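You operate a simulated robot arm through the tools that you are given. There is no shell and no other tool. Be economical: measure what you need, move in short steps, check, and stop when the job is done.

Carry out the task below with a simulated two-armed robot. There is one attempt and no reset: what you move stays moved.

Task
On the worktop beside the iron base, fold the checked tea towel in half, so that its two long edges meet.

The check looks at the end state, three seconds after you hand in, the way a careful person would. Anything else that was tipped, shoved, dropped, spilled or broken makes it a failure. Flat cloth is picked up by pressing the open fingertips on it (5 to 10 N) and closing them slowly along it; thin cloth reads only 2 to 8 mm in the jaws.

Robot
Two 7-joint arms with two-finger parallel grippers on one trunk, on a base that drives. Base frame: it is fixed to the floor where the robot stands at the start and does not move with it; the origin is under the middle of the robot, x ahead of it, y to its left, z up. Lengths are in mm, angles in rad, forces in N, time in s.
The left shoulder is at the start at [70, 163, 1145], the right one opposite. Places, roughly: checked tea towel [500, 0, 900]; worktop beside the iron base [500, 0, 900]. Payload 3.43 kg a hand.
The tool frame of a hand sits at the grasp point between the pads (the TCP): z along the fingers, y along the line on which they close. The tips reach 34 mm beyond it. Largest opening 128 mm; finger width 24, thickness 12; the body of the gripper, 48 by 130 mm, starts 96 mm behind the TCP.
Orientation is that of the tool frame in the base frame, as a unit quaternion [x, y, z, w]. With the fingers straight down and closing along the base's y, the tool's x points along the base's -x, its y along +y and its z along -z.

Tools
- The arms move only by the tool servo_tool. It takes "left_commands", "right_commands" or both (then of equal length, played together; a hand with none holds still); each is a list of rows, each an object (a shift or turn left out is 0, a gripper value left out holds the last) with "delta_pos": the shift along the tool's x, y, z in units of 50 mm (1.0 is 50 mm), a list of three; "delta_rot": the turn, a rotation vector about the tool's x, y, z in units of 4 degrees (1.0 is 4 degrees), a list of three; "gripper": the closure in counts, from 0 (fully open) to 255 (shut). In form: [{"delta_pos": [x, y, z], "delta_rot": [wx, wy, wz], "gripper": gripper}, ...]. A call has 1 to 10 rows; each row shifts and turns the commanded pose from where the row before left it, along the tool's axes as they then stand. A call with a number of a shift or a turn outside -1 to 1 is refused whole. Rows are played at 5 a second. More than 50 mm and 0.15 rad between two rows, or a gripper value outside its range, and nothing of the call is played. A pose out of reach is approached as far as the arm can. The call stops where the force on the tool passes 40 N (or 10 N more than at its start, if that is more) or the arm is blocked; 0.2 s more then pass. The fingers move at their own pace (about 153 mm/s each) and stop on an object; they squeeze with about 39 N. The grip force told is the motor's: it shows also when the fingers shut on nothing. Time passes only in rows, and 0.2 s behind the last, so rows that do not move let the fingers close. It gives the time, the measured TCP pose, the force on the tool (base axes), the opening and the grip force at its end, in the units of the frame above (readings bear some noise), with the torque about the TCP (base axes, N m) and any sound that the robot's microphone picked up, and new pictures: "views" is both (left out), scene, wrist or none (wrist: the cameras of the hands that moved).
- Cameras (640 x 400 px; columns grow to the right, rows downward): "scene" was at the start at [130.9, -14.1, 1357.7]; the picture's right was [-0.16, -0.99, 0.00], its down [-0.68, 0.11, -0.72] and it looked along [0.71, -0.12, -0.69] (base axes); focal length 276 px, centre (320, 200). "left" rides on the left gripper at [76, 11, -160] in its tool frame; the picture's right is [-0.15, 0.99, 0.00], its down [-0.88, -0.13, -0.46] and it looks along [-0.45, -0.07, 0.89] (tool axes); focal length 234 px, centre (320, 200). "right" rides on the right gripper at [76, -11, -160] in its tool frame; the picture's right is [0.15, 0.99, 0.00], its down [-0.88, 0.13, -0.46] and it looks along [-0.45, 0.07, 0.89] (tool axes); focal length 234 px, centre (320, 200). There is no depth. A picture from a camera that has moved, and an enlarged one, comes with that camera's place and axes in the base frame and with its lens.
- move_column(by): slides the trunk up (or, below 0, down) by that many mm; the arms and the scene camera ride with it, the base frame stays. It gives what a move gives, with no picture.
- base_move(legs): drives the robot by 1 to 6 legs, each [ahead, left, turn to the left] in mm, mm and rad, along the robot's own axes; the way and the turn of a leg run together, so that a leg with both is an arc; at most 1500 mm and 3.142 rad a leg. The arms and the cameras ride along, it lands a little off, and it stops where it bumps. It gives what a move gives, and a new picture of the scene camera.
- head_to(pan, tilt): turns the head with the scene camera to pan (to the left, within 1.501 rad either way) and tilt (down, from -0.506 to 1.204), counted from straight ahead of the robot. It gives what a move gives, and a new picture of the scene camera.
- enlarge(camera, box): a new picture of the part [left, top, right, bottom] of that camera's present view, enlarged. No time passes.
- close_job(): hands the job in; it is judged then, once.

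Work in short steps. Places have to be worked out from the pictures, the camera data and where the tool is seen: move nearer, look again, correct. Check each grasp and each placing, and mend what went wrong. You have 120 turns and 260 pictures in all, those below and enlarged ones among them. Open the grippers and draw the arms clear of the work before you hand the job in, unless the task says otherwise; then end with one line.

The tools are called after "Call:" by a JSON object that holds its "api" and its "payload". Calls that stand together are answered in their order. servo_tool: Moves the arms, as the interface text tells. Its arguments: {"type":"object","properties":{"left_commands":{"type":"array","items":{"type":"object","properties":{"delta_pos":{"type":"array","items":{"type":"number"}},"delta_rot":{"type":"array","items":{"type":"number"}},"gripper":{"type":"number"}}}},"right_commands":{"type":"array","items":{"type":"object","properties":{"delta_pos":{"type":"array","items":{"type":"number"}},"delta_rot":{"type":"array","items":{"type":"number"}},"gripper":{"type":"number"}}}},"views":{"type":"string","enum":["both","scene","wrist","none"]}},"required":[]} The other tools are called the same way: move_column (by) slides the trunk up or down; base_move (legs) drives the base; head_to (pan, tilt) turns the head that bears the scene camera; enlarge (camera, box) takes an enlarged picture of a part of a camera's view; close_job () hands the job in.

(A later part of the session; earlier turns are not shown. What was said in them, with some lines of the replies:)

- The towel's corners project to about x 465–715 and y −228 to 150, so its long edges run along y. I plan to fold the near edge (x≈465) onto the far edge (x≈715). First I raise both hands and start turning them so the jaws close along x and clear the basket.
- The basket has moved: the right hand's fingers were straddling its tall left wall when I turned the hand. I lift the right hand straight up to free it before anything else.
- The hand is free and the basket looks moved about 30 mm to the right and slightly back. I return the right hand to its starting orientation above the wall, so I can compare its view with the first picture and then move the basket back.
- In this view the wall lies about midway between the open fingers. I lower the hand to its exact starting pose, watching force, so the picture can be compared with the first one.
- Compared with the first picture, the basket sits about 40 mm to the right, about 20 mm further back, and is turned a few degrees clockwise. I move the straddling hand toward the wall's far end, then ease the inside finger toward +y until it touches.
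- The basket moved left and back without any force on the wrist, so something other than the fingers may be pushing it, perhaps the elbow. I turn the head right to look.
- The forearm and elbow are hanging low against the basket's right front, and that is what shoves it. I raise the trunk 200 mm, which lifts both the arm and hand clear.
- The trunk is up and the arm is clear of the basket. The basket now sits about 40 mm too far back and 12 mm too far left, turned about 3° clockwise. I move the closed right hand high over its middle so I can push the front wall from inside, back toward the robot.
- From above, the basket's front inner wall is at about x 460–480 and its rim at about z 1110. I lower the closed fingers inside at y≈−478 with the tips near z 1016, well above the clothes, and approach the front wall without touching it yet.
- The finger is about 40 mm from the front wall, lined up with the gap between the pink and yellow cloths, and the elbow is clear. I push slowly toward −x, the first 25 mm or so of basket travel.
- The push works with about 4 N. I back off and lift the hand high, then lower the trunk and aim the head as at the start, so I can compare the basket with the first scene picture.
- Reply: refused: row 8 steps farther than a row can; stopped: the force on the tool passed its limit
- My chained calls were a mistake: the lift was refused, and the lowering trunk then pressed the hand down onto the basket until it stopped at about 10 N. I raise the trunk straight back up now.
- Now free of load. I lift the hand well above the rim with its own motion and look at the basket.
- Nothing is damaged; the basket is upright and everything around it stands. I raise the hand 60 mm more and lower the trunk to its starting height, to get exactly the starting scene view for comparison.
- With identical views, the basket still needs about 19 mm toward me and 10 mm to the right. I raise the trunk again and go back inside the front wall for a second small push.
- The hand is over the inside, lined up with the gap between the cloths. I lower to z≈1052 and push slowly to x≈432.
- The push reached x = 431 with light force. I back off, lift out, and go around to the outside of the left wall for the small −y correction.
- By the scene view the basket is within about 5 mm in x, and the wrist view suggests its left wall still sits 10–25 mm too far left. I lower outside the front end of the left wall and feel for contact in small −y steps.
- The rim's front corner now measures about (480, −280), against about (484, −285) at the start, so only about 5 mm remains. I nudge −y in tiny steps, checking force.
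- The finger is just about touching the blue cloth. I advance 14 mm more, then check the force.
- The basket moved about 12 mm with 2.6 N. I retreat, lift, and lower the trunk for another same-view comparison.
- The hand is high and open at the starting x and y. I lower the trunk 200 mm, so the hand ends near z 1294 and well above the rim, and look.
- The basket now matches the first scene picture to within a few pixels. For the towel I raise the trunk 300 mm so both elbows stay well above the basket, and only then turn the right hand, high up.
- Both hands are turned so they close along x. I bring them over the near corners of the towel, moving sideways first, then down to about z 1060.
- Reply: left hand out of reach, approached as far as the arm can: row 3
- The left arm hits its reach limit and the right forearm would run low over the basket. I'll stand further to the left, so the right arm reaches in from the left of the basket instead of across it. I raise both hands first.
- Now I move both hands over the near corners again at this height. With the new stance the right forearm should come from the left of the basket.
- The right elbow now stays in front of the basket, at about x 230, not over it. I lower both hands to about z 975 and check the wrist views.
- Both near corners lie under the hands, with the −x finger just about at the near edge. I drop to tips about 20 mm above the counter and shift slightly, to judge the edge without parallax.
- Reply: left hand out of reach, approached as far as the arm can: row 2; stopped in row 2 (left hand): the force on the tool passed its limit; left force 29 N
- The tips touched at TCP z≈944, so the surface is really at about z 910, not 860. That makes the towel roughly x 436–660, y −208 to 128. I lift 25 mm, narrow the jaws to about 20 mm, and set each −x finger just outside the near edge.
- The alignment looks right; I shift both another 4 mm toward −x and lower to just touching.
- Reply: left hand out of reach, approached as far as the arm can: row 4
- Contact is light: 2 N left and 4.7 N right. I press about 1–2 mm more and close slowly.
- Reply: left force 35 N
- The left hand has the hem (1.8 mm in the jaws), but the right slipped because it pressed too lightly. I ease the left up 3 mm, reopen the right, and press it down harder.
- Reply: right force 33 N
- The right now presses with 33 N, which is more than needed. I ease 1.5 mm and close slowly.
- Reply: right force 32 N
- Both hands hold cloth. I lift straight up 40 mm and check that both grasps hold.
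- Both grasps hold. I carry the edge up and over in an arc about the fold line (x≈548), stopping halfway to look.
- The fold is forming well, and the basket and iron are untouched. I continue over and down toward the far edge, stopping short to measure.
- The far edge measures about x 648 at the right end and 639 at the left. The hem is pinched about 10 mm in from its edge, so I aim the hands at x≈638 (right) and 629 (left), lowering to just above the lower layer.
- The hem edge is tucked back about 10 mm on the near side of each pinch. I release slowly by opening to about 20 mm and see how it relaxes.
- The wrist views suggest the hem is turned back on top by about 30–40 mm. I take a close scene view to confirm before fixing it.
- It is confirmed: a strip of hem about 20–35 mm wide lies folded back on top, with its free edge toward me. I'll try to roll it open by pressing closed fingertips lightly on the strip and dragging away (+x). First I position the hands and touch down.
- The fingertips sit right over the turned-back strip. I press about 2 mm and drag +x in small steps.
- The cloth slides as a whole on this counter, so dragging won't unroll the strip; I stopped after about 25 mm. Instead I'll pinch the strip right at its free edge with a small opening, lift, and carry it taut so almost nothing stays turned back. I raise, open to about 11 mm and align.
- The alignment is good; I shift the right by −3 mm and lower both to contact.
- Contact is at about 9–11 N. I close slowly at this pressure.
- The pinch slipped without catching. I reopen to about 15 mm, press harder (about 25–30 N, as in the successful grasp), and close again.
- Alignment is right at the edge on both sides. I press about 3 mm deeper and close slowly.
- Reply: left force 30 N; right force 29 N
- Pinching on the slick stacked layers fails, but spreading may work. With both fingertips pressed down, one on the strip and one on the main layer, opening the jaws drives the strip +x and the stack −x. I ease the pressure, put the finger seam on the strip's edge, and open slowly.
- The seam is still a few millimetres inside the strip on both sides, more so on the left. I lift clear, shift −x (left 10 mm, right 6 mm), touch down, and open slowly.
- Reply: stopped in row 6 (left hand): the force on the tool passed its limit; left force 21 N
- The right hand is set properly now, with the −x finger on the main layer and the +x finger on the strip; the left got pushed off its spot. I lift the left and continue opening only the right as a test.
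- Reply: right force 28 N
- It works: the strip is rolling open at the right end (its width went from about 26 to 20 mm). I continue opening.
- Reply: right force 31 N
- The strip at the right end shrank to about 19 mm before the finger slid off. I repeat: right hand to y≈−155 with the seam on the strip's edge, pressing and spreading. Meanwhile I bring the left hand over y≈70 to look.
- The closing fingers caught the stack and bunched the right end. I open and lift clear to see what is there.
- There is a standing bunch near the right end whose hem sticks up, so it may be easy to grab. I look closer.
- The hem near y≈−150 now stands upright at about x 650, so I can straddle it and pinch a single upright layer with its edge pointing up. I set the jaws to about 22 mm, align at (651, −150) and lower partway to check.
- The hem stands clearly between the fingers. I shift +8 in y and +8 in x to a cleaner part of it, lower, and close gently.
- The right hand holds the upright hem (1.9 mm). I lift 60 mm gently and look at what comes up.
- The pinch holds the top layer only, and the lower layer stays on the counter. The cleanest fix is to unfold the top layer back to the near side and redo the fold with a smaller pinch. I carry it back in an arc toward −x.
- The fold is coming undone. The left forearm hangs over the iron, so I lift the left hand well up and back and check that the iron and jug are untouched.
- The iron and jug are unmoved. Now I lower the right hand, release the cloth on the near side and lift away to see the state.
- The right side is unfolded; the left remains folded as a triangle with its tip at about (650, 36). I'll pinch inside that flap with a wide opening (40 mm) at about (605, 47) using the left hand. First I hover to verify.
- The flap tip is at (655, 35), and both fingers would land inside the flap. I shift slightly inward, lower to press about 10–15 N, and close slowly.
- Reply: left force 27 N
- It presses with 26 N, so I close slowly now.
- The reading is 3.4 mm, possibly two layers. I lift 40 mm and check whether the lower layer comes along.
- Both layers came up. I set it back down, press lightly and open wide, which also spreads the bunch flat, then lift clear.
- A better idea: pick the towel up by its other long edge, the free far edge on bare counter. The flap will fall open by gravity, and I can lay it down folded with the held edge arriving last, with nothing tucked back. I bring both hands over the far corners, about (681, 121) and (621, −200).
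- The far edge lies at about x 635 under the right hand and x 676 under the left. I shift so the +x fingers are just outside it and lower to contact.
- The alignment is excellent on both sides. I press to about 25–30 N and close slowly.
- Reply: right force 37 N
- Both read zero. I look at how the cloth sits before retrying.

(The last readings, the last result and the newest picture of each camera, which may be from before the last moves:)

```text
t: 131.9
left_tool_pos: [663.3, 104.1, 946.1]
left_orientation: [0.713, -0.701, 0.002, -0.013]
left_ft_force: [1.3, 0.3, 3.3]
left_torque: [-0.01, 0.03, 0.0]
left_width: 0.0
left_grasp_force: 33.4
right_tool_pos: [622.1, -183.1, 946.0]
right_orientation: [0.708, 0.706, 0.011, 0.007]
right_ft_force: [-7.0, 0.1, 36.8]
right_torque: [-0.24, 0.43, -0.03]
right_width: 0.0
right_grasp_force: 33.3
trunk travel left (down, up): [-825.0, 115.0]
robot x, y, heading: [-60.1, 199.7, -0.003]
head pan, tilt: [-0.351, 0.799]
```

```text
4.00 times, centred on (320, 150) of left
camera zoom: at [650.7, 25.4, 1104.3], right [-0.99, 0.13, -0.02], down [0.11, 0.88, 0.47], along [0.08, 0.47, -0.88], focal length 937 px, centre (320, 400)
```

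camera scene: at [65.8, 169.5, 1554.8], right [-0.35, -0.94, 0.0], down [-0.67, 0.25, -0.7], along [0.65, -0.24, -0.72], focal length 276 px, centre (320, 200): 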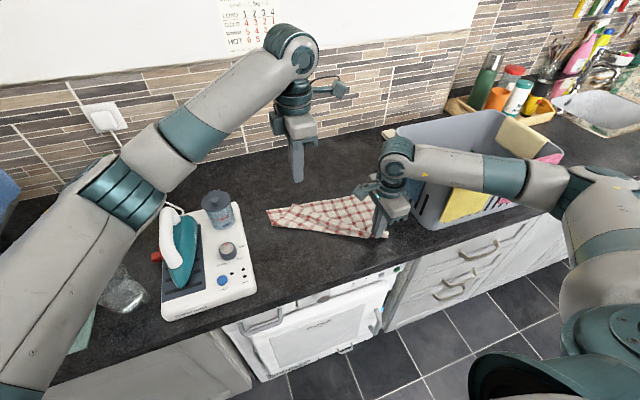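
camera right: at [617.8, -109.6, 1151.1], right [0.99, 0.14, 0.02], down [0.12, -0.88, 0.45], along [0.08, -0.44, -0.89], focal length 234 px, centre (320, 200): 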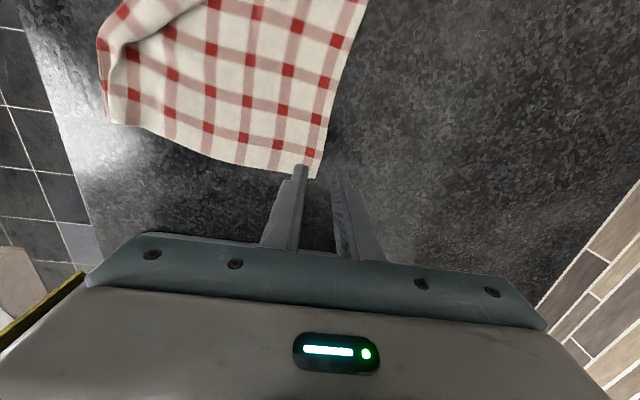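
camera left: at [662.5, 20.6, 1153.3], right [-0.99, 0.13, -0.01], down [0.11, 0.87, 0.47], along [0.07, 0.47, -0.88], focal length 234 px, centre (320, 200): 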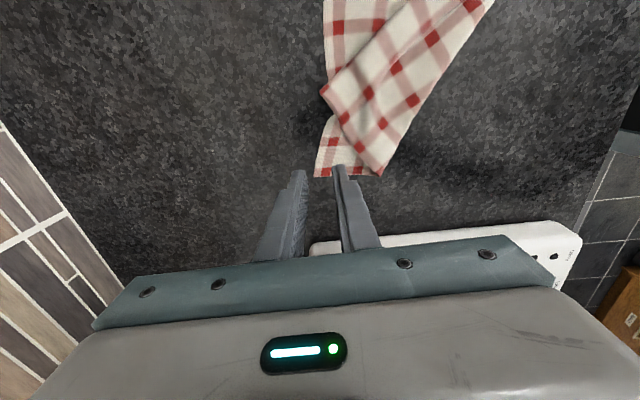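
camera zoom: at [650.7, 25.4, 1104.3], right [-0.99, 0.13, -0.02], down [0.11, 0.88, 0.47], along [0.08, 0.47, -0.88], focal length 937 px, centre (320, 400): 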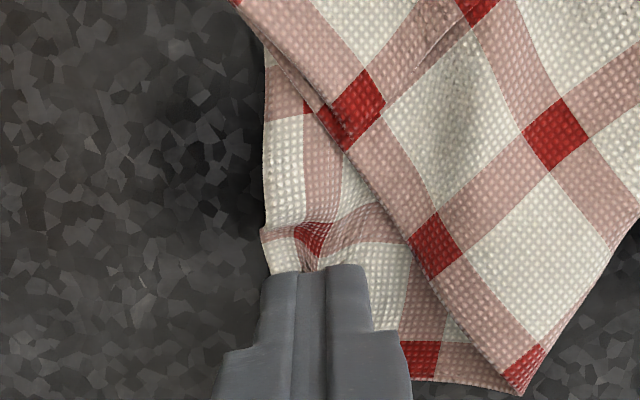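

The outer fingers rode over the edge. The earlier successful grasps had the outer finger resting on a few millimetres of cloth, so I reposition with both fingers on the cloth, the outer one about 6 mm inside the edge.

Call:
{"api": "servo_tool", "payload": {"left_commands": [{"delta_pos": [0, 0, -0.3]}, {"gripper": 211}, {"delta_pos": [-0.04, 0.14, 0]}, {"delta_pos": [0, 0, 0.28]}, {"delta_pos": [0, 0, 0.05]}, {}], "right_commands": [{"delta_pos": [0, 0, -0.4]}, {"gripper": 203}, {"delta_pos": [0, -0.16, 0]}, {"delta_pos": [0, 0, 0.3]}, {"delta_pos": [0, 0, 0.06]}, {}], "views": "none"}}

Call:
{"api": "enlarge", "payload": {"camera": "right", "box": [240, 100, 400, 200]}}

Call:
{"api": "enlarge", "payload": {"camera": "left", "box": [240, 100, 400, 200]}}

```text
t: 133.3
left_tool_pos: [661.2, 106.6, 944.9]
left_orientation: [0.714, -0.7, 0.003, -0.014]
left_ft_force: [3.2, 0.3, 21.6]
left_torque: [-0.18, 0.3, 0.01]
left_width: 19.6
left_grasp_force: 0.1
right_tool_pos: [616.6, -184.1, 946.1]
right_orientation: [0.708, 0.706, 0.01, 0.006]
right_ft_force: [1.0, -1.7, 12.2]
right_torque: [-0.17, 0.22, 0.1]
right_width: 25.1
right_grasp_force: 0.0
trunk travel left (down, up): [-825.0, 115.0]
robot x, y, heading: [-60.0, 200.8, -0.007]
head pan, tilt: [-0.351, 0.799]
```

```text
4.00 times, centred on (320, 150) of right
camera zoom: at [601.7, -109.7, 1107.8], right [0.99, 0.14, 0.02], down [0.12, -0.88, 0.45], along [0.09, -0.45, -0.89], focal length 937 px, centre (320, 400)
```

zoom: 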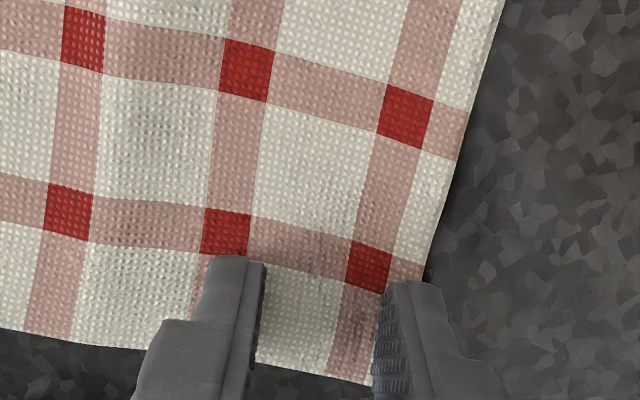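

```text
4.00 times, centred on (320, 150) of left
camera zoom: at [647.4, 26.6, 1104.2], right [-0.99, 0.13, -0.02], down [0.1, 0.88, 0.47], along [0.08, 0.47, -0.88], focal length 937 px, centre (320, 400)
```

zoom: 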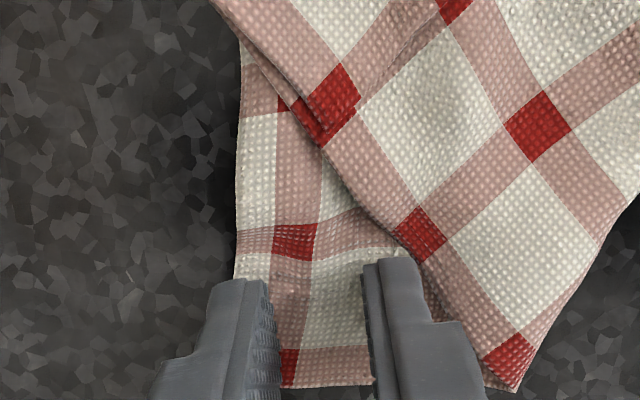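

Both outer fingers now sit on the edge strip. I press a little deeper and close.

Call:
{"api": "servo_tool", "payload": {"left_commands": [{"delta_pos": [0, 0, 0.02]}, {}, {"gripper": 219}, {"gripper": 226}, {"gripper": 233}, {"gripper": 240}, {"gripper": 247}, {"gripper": 255}, {"gripper": 255}, {}], "right_commands": [{"delta_pos": [0, 0, 0.05]}, {}, {"gripper": 212}, {"gripper": 220}, {"gripper": 228}, {"gripper": 236}, {"gripper": 245}, {"gripper": 255}, {"gripper": 255}, {}], "views": "none"}}

Call:
{"api": "enlarge", "payload": {"camera": "right", "box": [240, 100, 400, 200]}}

Call:
{"api": "enlarge", "payload": {"camera": "left", "box": [240, 100, 400, 200]}}

```text
t: 135.5
left_tool_pos: [658.8, 107.0, 944.8]
left_orientation: [0.714, -0.7, 0.003, -0.014]
left_ft_force: [-2.4, -0.2, 20.3]
left_torque: [-0.19, 0.31, 0.01]
left_width: 1.9
left_grasp_force: 37.1
right_tool_pos: [613.7, -182.3, 945.5]
right_orientation: [0.708, 0.706, 0.011, 0.007]
right_ft_force: [-1.5, -0.4, 32.2]
right_torque: [-0.18, 0.29, -0.04]
right_width: 2.0
right_grasp_force: 36.9
trunk travel left (down, up): [-825.0, 115.0]
robot x, y, heading: [-55.8, 199.4, -0.004]
head pan, tilt: [-0.351, 0.799]
```

```text
4.00 times, centred on (320, 150) of right
camera zoom: at [598.5, -108.3, 1107.4], right [0.99, 0.14, 0.03], down [0.12, -0.88, 0.45], along [0.09, -0.45, -0.89], focal length 937 px, centre (320, 400)
```

zoom: 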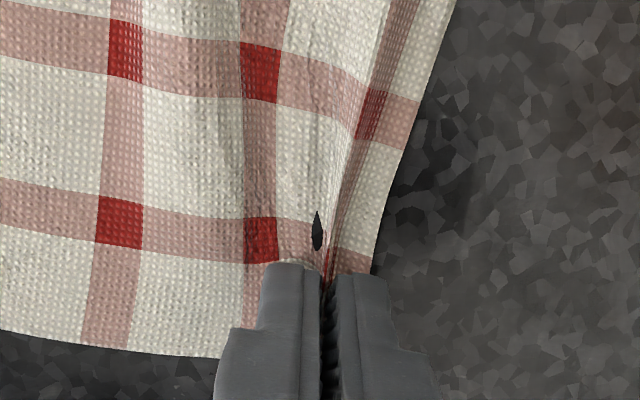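

```text
4.00 times, centred on (320, 150) of left
camera zoom: at [644.1, 27.6, 1104.1], right [-0.99, 0.13, -0.02], down [0.1, 0.88, 0.47], along [0.08, 0.47, -0.88], focal length 937 px, centre (320, 400)
```

zoom: 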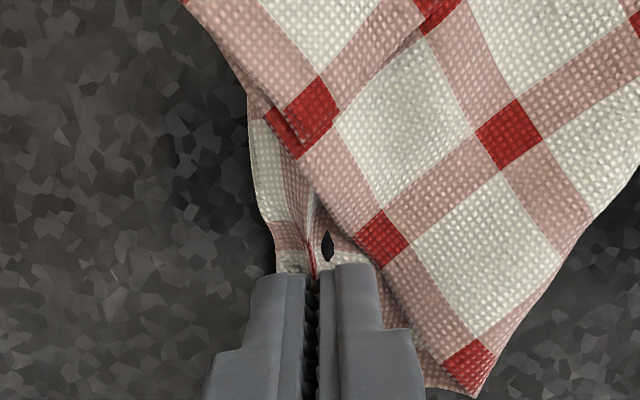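

Both hands hold the far edge (about 2 mm each). I lift the towel slowly so the folded flap falls open, bringing both hands to the same x (about 640).

Call:
{"api": "servo_tool", "payload": {"left_commands": [{"delta_pos": [0, 0.05, -0.4]}, {"delta_pos": [0, 0.05, -0.6]}, {"delta_pos": [0, 0.07, -0.7]}, {"delta_pos": [0, 0.07, -0.7]}, {"delta_pos": [0, 0.07, -0.7]}, {"delta_pos": [0, 0.07, -0.7]}, {"delta_pos": [0, 0, -0.7]}, {"delta_pos": [0, 0, -0.6]}, {}, {}], "right_commands": [{"delta_pos": [0, 0.05, -0.4]}, {"delta_pos": [0, 0.07, -0.6]}, {"delta_pos": [0, 0.1, -0.7]}, {"delta_pos": [0, 0.1, -0.7]}, {"delta_pos": [0, 0.1, -0.7]}, {"delta_pos": [0, 0.1, -0.7]}, {"delta_pos": [0, 0, -0.7]}, {"delta_pos": [0, 0, -0.6]}, {}, {}], "views": "scene"}}

Call:
{"api": "enlarge", "payload": {"camera": "scene", "box": [240, 100, 440, 240]}}

```text
t: 137.7
left_tool_pos: [639.5, 99.0, 1194.8]
left_orientation: [0.713, -0.701, -0.001, -0.011]
left_ft_force: [1.2, 0.3, -0.1]
left_torque: [0.01, -0.04, 0.03]
left_width: 1.8
left_grasp_force: 36.5
right_tool_pos: [639.4, -185.5, 1192.7]
right_orientation: [0.708, 0.706, 0.008, 0.004]
right_ft_force: [0.0, -0.2, -1.0]
right_torque: [0.0, -0.02, 0.01]
right_width: 1.9
right_grasp_force: 37.6
trunk travel left (down, up): [-825.0, 115.0]
robot x, y, heading: [-58.2, 194.1, -0.007]
head pan, tilt: [-0.351, 0.799]
camera scene: at [67.2, 169.5, 1554.7], right [-0.35, -0.94, 0.0], down [-0.67, 0.25, -0.7], along [0.65, -0.24, -0.72], focal length 276 px, centre (320, 200)
```

scene: 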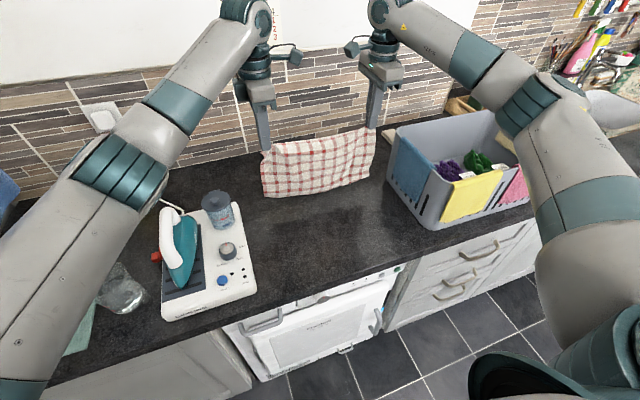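

```text
2.86 times, centred on (340, 170) of scene
camera zoom: at [67.2, 169.5, 1554.7], right [-0.35, -0.94, 0.0], down [-0.67, 0.25, -0.7], along [0.65, -0.24, -0.72], focal length 788 px, centre (263, 286)
```

zoom: 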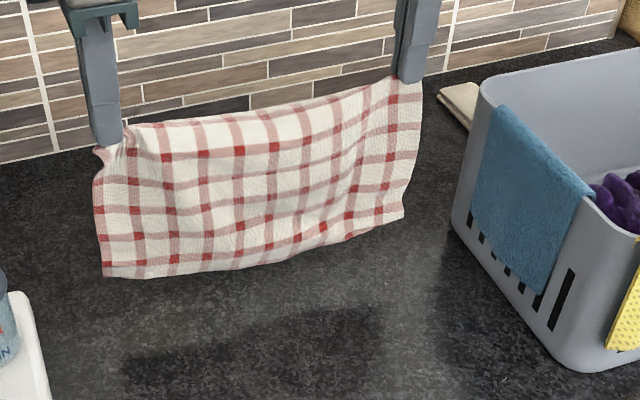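

The towel now hangs fully open from both hands. I lower it so the bottom hem touches at about x 640, then lay the first half by moving the hands −x while lowering.

Call:
{"api": "servo_tool", "payload": {"left_commands": [{"delta_pos": [0, 0.1, 0.4]}, {"delta_pos": [0, 0.15, 0.45]}, {"delta_pos": [0, 0.3, 0.3]}, {"delta_pos": [0, 0.3, 0.3]}, {"delta_pos": [0, 0.35, 0.3]}, {"delta_pos": [0, 0.35, 0.35]}, {"delta_pos": [0, 0.35, 0.35]}, {"delta_pos": [0, 0.35, 0.35]}, {"delta_pos": [0, 0.2, 0.3]}, {}], "right_commands": [{"delta_pos": [0, -0.1, 0.4]}, {"delta_pos": [0, -0.15, 0.45]}, {"delta_pos": [0, -0.3, 0.3]}, {"delta_pos": [0, -0.3, 0.3]}, {"delta_pos": [0, -0.35, 0.3]}, {"delta_pos": [0, -0.35, 0.35]}, {"delta_pos": [0, -0.35, 0.35]}, {"delta_pos": [0, -0.35, 0.35]}, {"delta_pos": [0, -0.2, 0.3]}, {}], "views": "both"}}

Call:
{"api": "enlarge", "payload": {"camera": "scene", "box": [240, 130, 440, 270]}}

```text
t: 139.9
left_tool_pos: [517.0, 99.7, 1037.5]
left_orientation: [0.713, -0.701, 0.001, -0.011]
left_ft_force: [0.5, 0.3, 0.5]
left_torque: [0.01, 0.02, -0.03]
left_width: 1.9
left_grasp_force: 36.6
right_tool_pos: [518.9, -186.1, 1036.6]
right_orientation: [0.709, 0.706, 0.01, 0.004]
right_ft_force: [-0.9, 0.0, -0.8]
right_torque: [0.01, 0.03, 0.02]
right_width: 1.8
right_grasp_force: 37.2
trunk travel left (down, up): [-825.0, 115.0]
robot x, y, heading: [-58.4, 199.6, -0.005]
head pan, tilt: [-0.351, 0.799]
camera scene: at [67.2, 169.9, 1554.7], right [-0.35, -0.94, 0.0], down [-0.67, 0.25, -0.7], along [0.65, -0.24, -0.72], focal length 276 px, centre (320, 200)
camera right: at [505.4, -111.5, 1199.9], right [0.99, 0.14, 0.02], down [0.12, -0.88, 0.45], along [0.08, -0.44, -0.89], focal length 234 px, centre (320, 200)
camera left: at [503.7, 21.0, 1196.0], right [-0.99, 0.13, -0.01], down [0.11, 0.87, 0.47], along [0.07, 0.47, -0.88], focal length 234 px, centre (320, 200)
```

scene: 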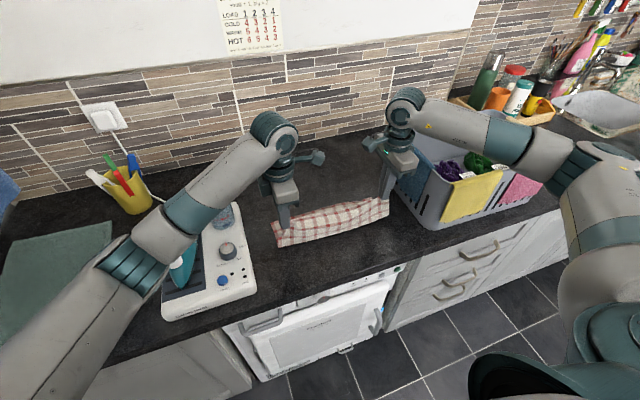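
right: 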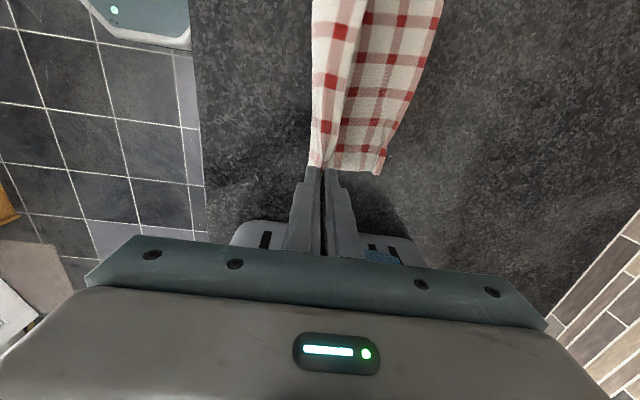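
left: 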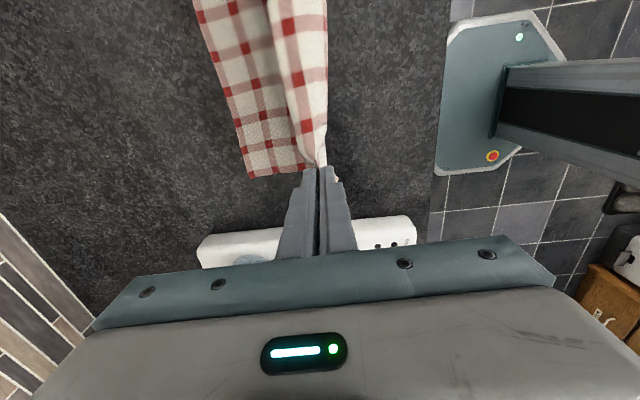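

```text
2.86 times, centred on (340, 200) of scene
camera zoom: at [67.2, 169.9, 1554.7], right [-0.35, -0.94, 0.0], down [-0.67, 0.25, -0.7], along [0.65, -0.24, -0.72], focal length 788 px, centre (263, 200)
```

zoom: 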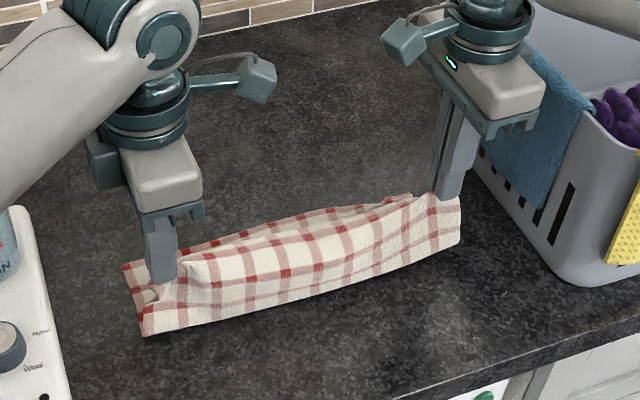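

The hem lies along about x 602–618 with the first half laid under it. Now I reverse: carry the held edge over toward +x and down, so it lands on the hem.

Call:
{"api": "servo_tool", "payload": {"left_commands": [{"delta_pos": [0, -0.3, 0.08]}, {"delta_pos": [0, -0.3, 0.16]}, {"delta_pos": [0, -0.36, 0.3]}, {"delta_pos": [0, -0.3, 0.42]}, {"delta_pos": [0, -0.2, 0.38]}, {}], "right_commands": [{"delta_pos": [0, 0.3, 0.08]}, {"delta_pos": [0, 0.3, 0.16]}, {"delta_pos": [0, 0.36, 0.3]}, {"delta_pos": [0, 0.25, 0.42]}, {"delta_pos": [0, 0.15, 0.38]}, {}], "views": "wrist"}}

Call:
{"api": "enlarge", "payload": {"camera": "right", "box": [230, 60, 430, 200]}}

Call:
{"api": "enlarge", "payload": {"camera": "left", "box": [210, 60, 410, 200]}}

```text
t: 141.3
left_tool_pos: [593.2, 101.1, 971.4]
left_orientation: [0.713, -0.701, 0.001, -0.012]
left_ft_force: [-0.9, -0.2, 0.1]
left_torque: [0.02, -0.01, -0.07]
left_width: 1.8
left_grasp_force: 36.9
right_tool_pos: [590.0, -184.2, 972.8]
right_orientation: [0.708, 0.706, 0.009, 0.004]
right_ft_force: [-1.1, 1.2, 0.8]
right_torque: [0.02, 0.01, -0.01]
right_width: 2.1
right_grasp_force: 36.8
trunk travel left (down, up): [-825.0, 115.0]
robot x, y, heading: [-59.5, 198.3, -0.005]
head pan, tilt: [-0.351, 0.799]
camera right: at [575.0, -111.4, 1134.8], right [0.99, 0.14, 0.02], down [0.12, -0.88, 0.45], along [0.08, -0.44, -0.89], focal length 234 px, centre (320, 200)
camera left: at [579.2, 21.7, 1129.8], right [-0.99, 0.13, -0.01], down [0.11, 0.88, 0.47], along [0.07, 0.47, -0.88], focal length 234 px, centre (320, 200)
```

right: 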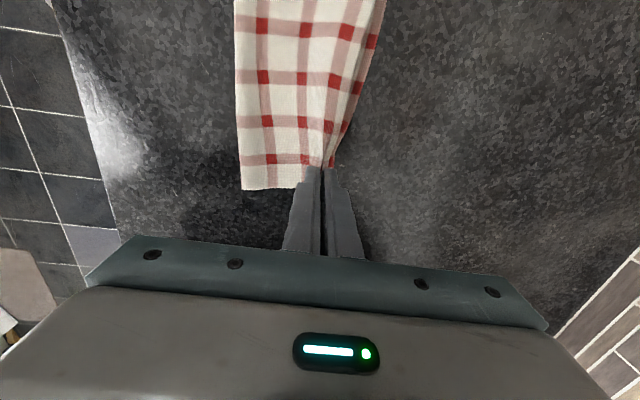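
left: 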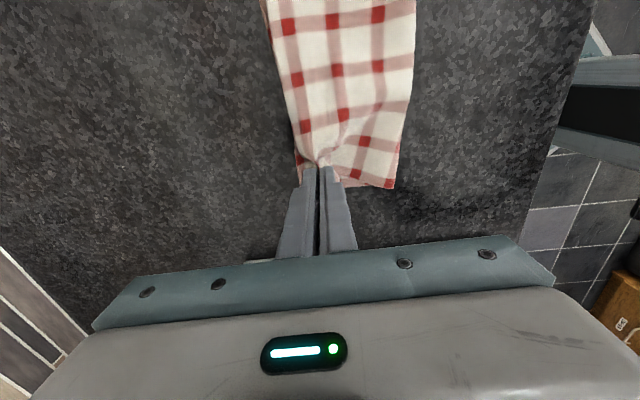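

```text
2.86 times, centred on (330, 130) of right
camera zoom: at [575.0, -111.4, 1134.8], right [0.99, 0.14, 0.02], down [0.12, -0.88, 0.45], along [0.08, -0.44, -0.89], focal length 669 px, centre (291, 400)
```

zoom: 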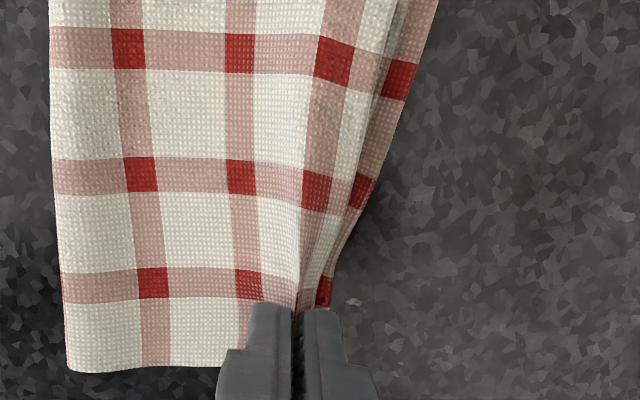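

```text
2.86 times, centred on (310, 130) of left
camera zoom: at [579.2, 21.7, 1129.8], right [-0.99, 0.13, -0.01], down [0.11, 0.88, 0.47], along [0.07, 0.47, -0.88], focal length 669 px, centre (349, 400)
```

zoom: 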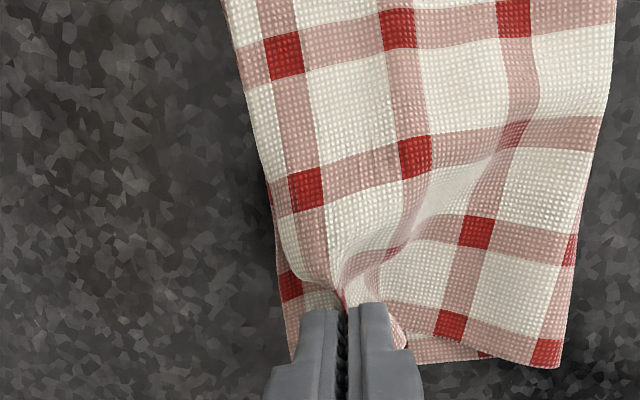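

The held edge comes in from the near side with its loose strip pointing outward, as wanted. I make small corrections (left +6 mm, right −3 mm), lower to the lower layer, and release slowly.

Call:
{"api": "servo_tool", "payload": {"left_commands": [{"delta_pos": [0, -0.12, 0.2]}, {"delta_pos": [0, 0, 0.18]}, {}, {"gripper": 248}, {"gripper": 240}, {"gripper": 228}, {"gripper": 210}, {"delta_pos": [0, 0, -0.4]}, {"delta_pos": [0, 0, -0.8]}, {"delta_pos": [0, 0, -0.9]}], "right_commands": [{"delta_pos": [0, -0.06, 0.2]}, {"delta_pos": [0, 0, 0.18]}, {}, {"gripper": 248}, {"gripper": 240}, {"gripper": 228}, {"gripper": 210}, {"delta_pos": [0, 0, -0.4]}, {"delta_pos": [0, 0, -0.8]}, {"delta_pos": [0, 0, -0.9]}], "views": "wrist"}}

Call:
{"api": "enlarge", "payload": {"camera": "scene", "box": [250, 170, 410, 270]}}

Call:
{"api": "enlarge", "payload": {"camera": "right", "box": [220, 20, 420, 180]}}

Call:
{"api": "enlarge", "payload": {"camera": "left", "box": [220, 20, 420, 180]}}

```text
t: 143.5
left_tool_pos: [596.9, 104.9, 1056.4]
left_orientation: [0.713, -0.701, 0.0, -0.011]
left_ft_force: [0.2, 0.3, -0.1]
left_torque: [-0.02, -0.02, 0.01]
left_width: 22.5
left_grasp_force: 0.0
right_tool_pos: [584.0, -182.9, 1057.6]
right_orientation: [0.708, 0.706, 0.007, 0.004]
right_ft_force: [-0.2, 0.1, -0.5]
right_torque: [-0.06, 0.0, 0.0]
right_width: 22.2
right_grasp_force: 0.0
trunk travel left (down, up): [-825.0, 115.0]
robot x, y, heading: [-55.6, 196.4, -0.004]
head pan, tilt: [-0.351, 0.799]
camera right: at [570.4, -109.2, 1219.7], right [0.99, 0.14, 0.02], down [0.12, -0.88, 0.45], along [0.08, -0.45, -0.89], focal length 234 px, centre (320, 200)
camera left: at [584.6, 25.6, 1214.8], right [-0.99, 0.13, -0.01], down [0.11, 0.88, 0.47], along [0.07, 0.47, -0.88], focal length 234 px, centre (320, 200)
```

right: 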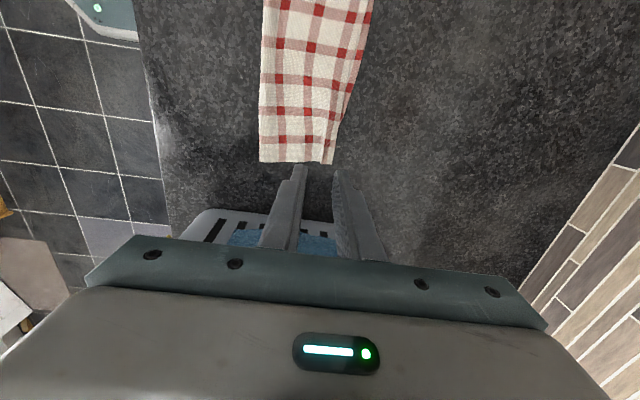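
left: 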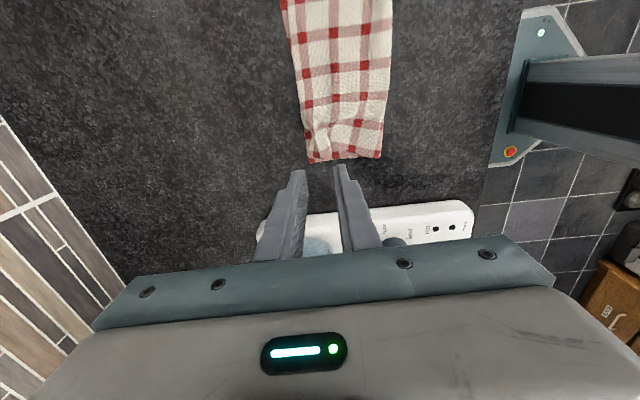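

```text
4.00 times, centred on (330, 220) of scene
camera zoom: at [66.7, 172.1, 1554.6], right [-0.35, -0.94, 0.0], down [-0.67, 0.25, -0.7], along [0.65, -0.24, -0.72], focal length 1103 px, centre (280, 120)
```

zoom: 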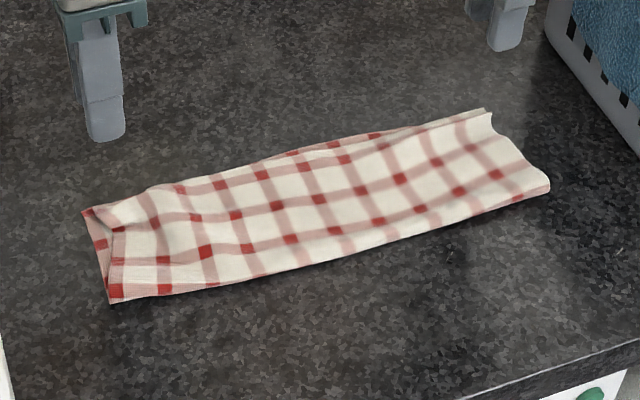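

```text
2.50 times, centred on (320, 100) of right
camera zoom: at [570.4, -109.2, 1219.7], right [0.99, 0.14, 0.02], down [0.12, -0.88, 0.45], along [0.08, -0.45, -0.89], focal length 585 px, centre (320, 450)
```

zoom: 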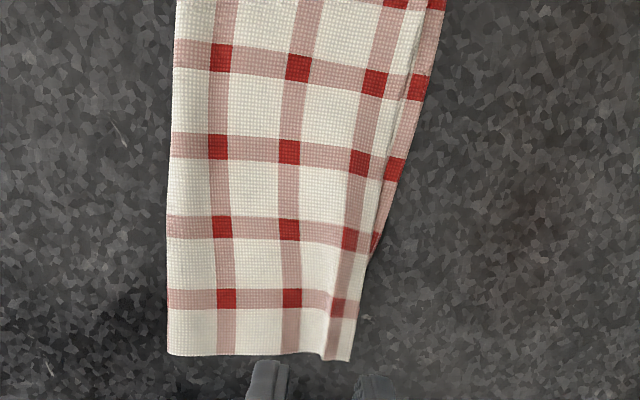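

```text
2.50 times, centred on (320, 100) of left
camera zoom: at [584.6, 25.6, 1214.8], right [-0.99, 0.13, -0.01], down [0.11, 0.88, 0.47], along [0.07, 0.47, -0.88], focal length 585 px, centre (320, 450)
```

zoom: 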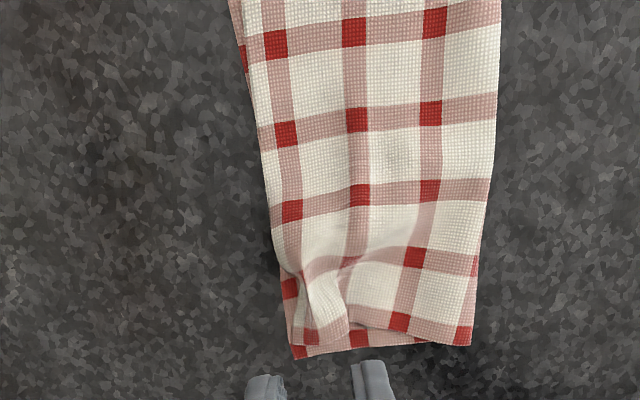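

The towel is now folded in half with the long edges meeting to within about 10 mm. One small pucker remains at the left end near (597, 100); I flatten it by pressing lightly with closed fingertips and spreading them along x.

Call:
{"api": "servo_tool", "payload": {"left_commands": [{"delta_pos": [0.06, 0, 0.4], "gripper": 255}, {"delta_pos": [0, 0, 0.8]}, {"delta_pos": [0, 0, 0.7]}, {"delta_pos": [0, 0, 0.24]}, {"gripper": 245}, {"gripper": 233}, {"gripper": 220}, {"gripper": 205}, {"delta_pos": [0, 0, -0.5]}, {"delta_pos": [0, 0, -0.9]}], "right_commands": [{}, {}, {}, {}, {}, {}, {}, {"delta_pos": [0, 0, -0.5]}, {"delta_pos": [0, 0, -0.9]}, {"delta_pos": [0, 0, -0.9]}], "views": "none"}}

Call:
{"api": "enlarge", "payload": {"camera": "left", "box": [220, 20, 420, 180]}}

Call:
{"api": "enlarge", "payload": {"camera": "scene", "box": [250, 170, 410, 270]}}

```text
t: 145.7
left_tool_pos: [594.9, 101.0, 1021.6]
left_orientation: [0.713, -0.701, 0.001, -0.012]
left_ft_force: [0.4, 0.1, -0.4]
left_torque: [0.0, -0.04, -0.02]
left_width: 25.1
left_grasp_force: 0.0
right_tool_pos: [581.7, -184.5, 1172.2]
right_orientation: [0.708, 0.706, 0.008, 0.003]
right_ft_force: [-0.1, 0.0, 1.1]
right_torque: [-0.06, -0.01, -0.01]
right_width: 22.2
right_grasp_force: 0.0
trunk travel left (down, up): [-825.0, 115.0]
robot x, y, heading: [-60.4, 198.5, -0.0]
head pan, tilt: [-0.351, 0.799]
```

```text
2.50 times, centred on (320, 100) of left
camera zoom: at [582.6, 22.3, 1179.7], right [-0.99, 0.13, -0.01], down [0.11, 0.88, 0.47], along [0.07, 0.47, -0.88], focal length 585 px, centre (320, 450)
```

zoom: 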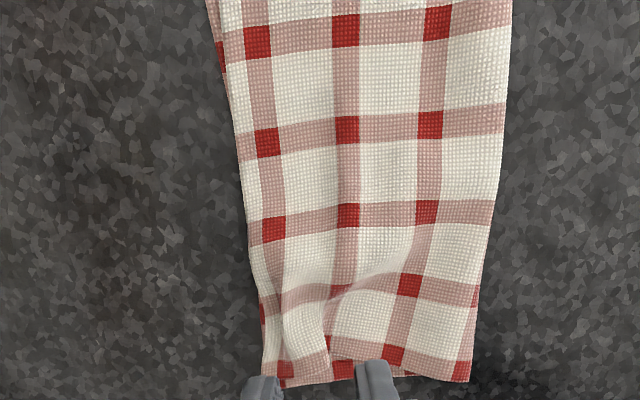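

```text
4.00 times, centred on (330, 220) of scene
camera zoom: at [66.5, 171.8, 1554.6], right [-0.35, -0.94, 0.0], down [-0.67, 0.25, -0.7], along [0.65, -0.24, -0.72], focal length 1103 px, centre (280, 120)
```

zoom: 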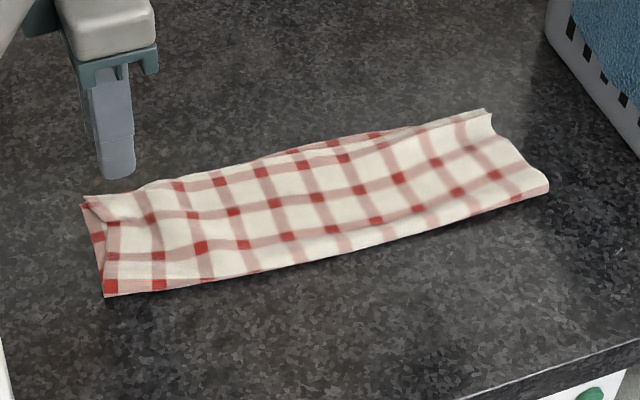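

The fold is now flat and even. I raise both hands well clear with the grippers open, and check the whole scene.

Call:
{"api": "servo_tool", "payload": {"left_commands": [{"delta_pos": [0, 0, -0.9]}, {"delta_pos": [0, 0, -0.9]}, {"delta_pos": [0, 0, -0.9]}, {"delta_pos": [0, 0, -0.9], "gripper": 0}, {"delta_pos": [0, 0.8, 0]}, {"delta_pos": [0, 0.8, 0]}, {"delta_pos": [0, 0.8, 0]}, {}], "right_commands": [{"delta_pos": [0, 0, -0.9]}, {"delta_pos": [0, 0, -0.5]}, {}, {"gripper": 100}, {"delta_pos": [0, -0.8, 0]}, {"delta_pos": [0, -0.8, 0]}, {"delta_pos": [0, -0.8, 0]}, {}], "views": "scene"}}

Call:
{"api": "enlarge", "payload": {"camera": "scene", "box": [120, 100, 600, 340]}}

```text
t: 147.5
left_tool_pos: [516.5, 91.3, 1200.1]
left_orientation: [0.712, -0.702, 0.0, -0.012]
left_ft_force: [-1.0, -0.4, 0.3]
left_torque: [0.0, 0.02, -0.01]
left_width: 128.0
left_grasp_force: 0.0
left hand out of reach, approached as far as the arm can: row 7
right_tool_pos: [460.9, -185.7, 1240.5]
right_orientation: [0.709, 0.705, 0.008, 0.004]
right_ft_force: [-0.1, -0.9, -0.2]
right_torque: [0.01, 0.01, 0.0]
right_width: 78.0
right_grasp_force: 0.2
trunk travel left (down, up): [-825.0, 115.0]
robot x, y, heading: [-59.0, 197.1, -0.005]
head pan, tilt: [-0.351, 0.799]
camera scene: at [67.7, 170.5, 1554.7], right [-0.35, -0.94, 0.0], down [-0.67, 0.25, -0.7], along [0.65, -0.24, -0.72], focal length 276 px, centre (320, 200)
```

scene: 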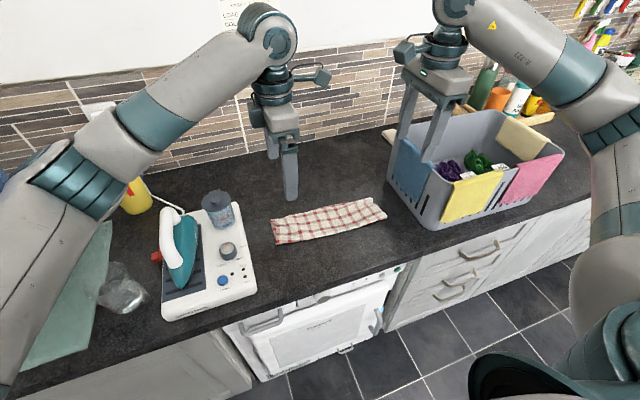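

```text
1.33 times, centred on (360, 220) of scene
camera zoom: at [67.7, 170.5, 1554.7], right [-0.35, -0.94, 0.0], down [-0.67, 0.25, -0.7], along [0.65, -0.24, -0.72], focal length 368 px, centre (267, 173)
```

zoom: 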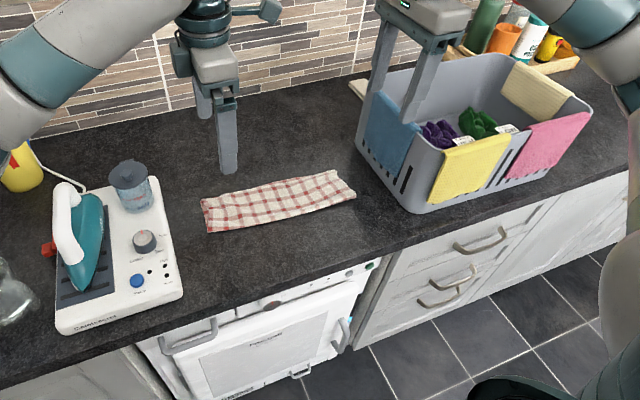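

Both hands are clear with their grippers open. The iron, jug and basket stand in place, and the towel lies folded with its long edges together, so I hand in.

Call:
{"api": "close_job", "payload": {}}

```text
The job is handed in.
```

The tea towel is folded in half with its long edges meeting to within about 10 mm and a slight ripple at the left end, but early on I shoved the laundry basket, and though I pushed it back to within about 5–10 mm of its start, that may count against the job.
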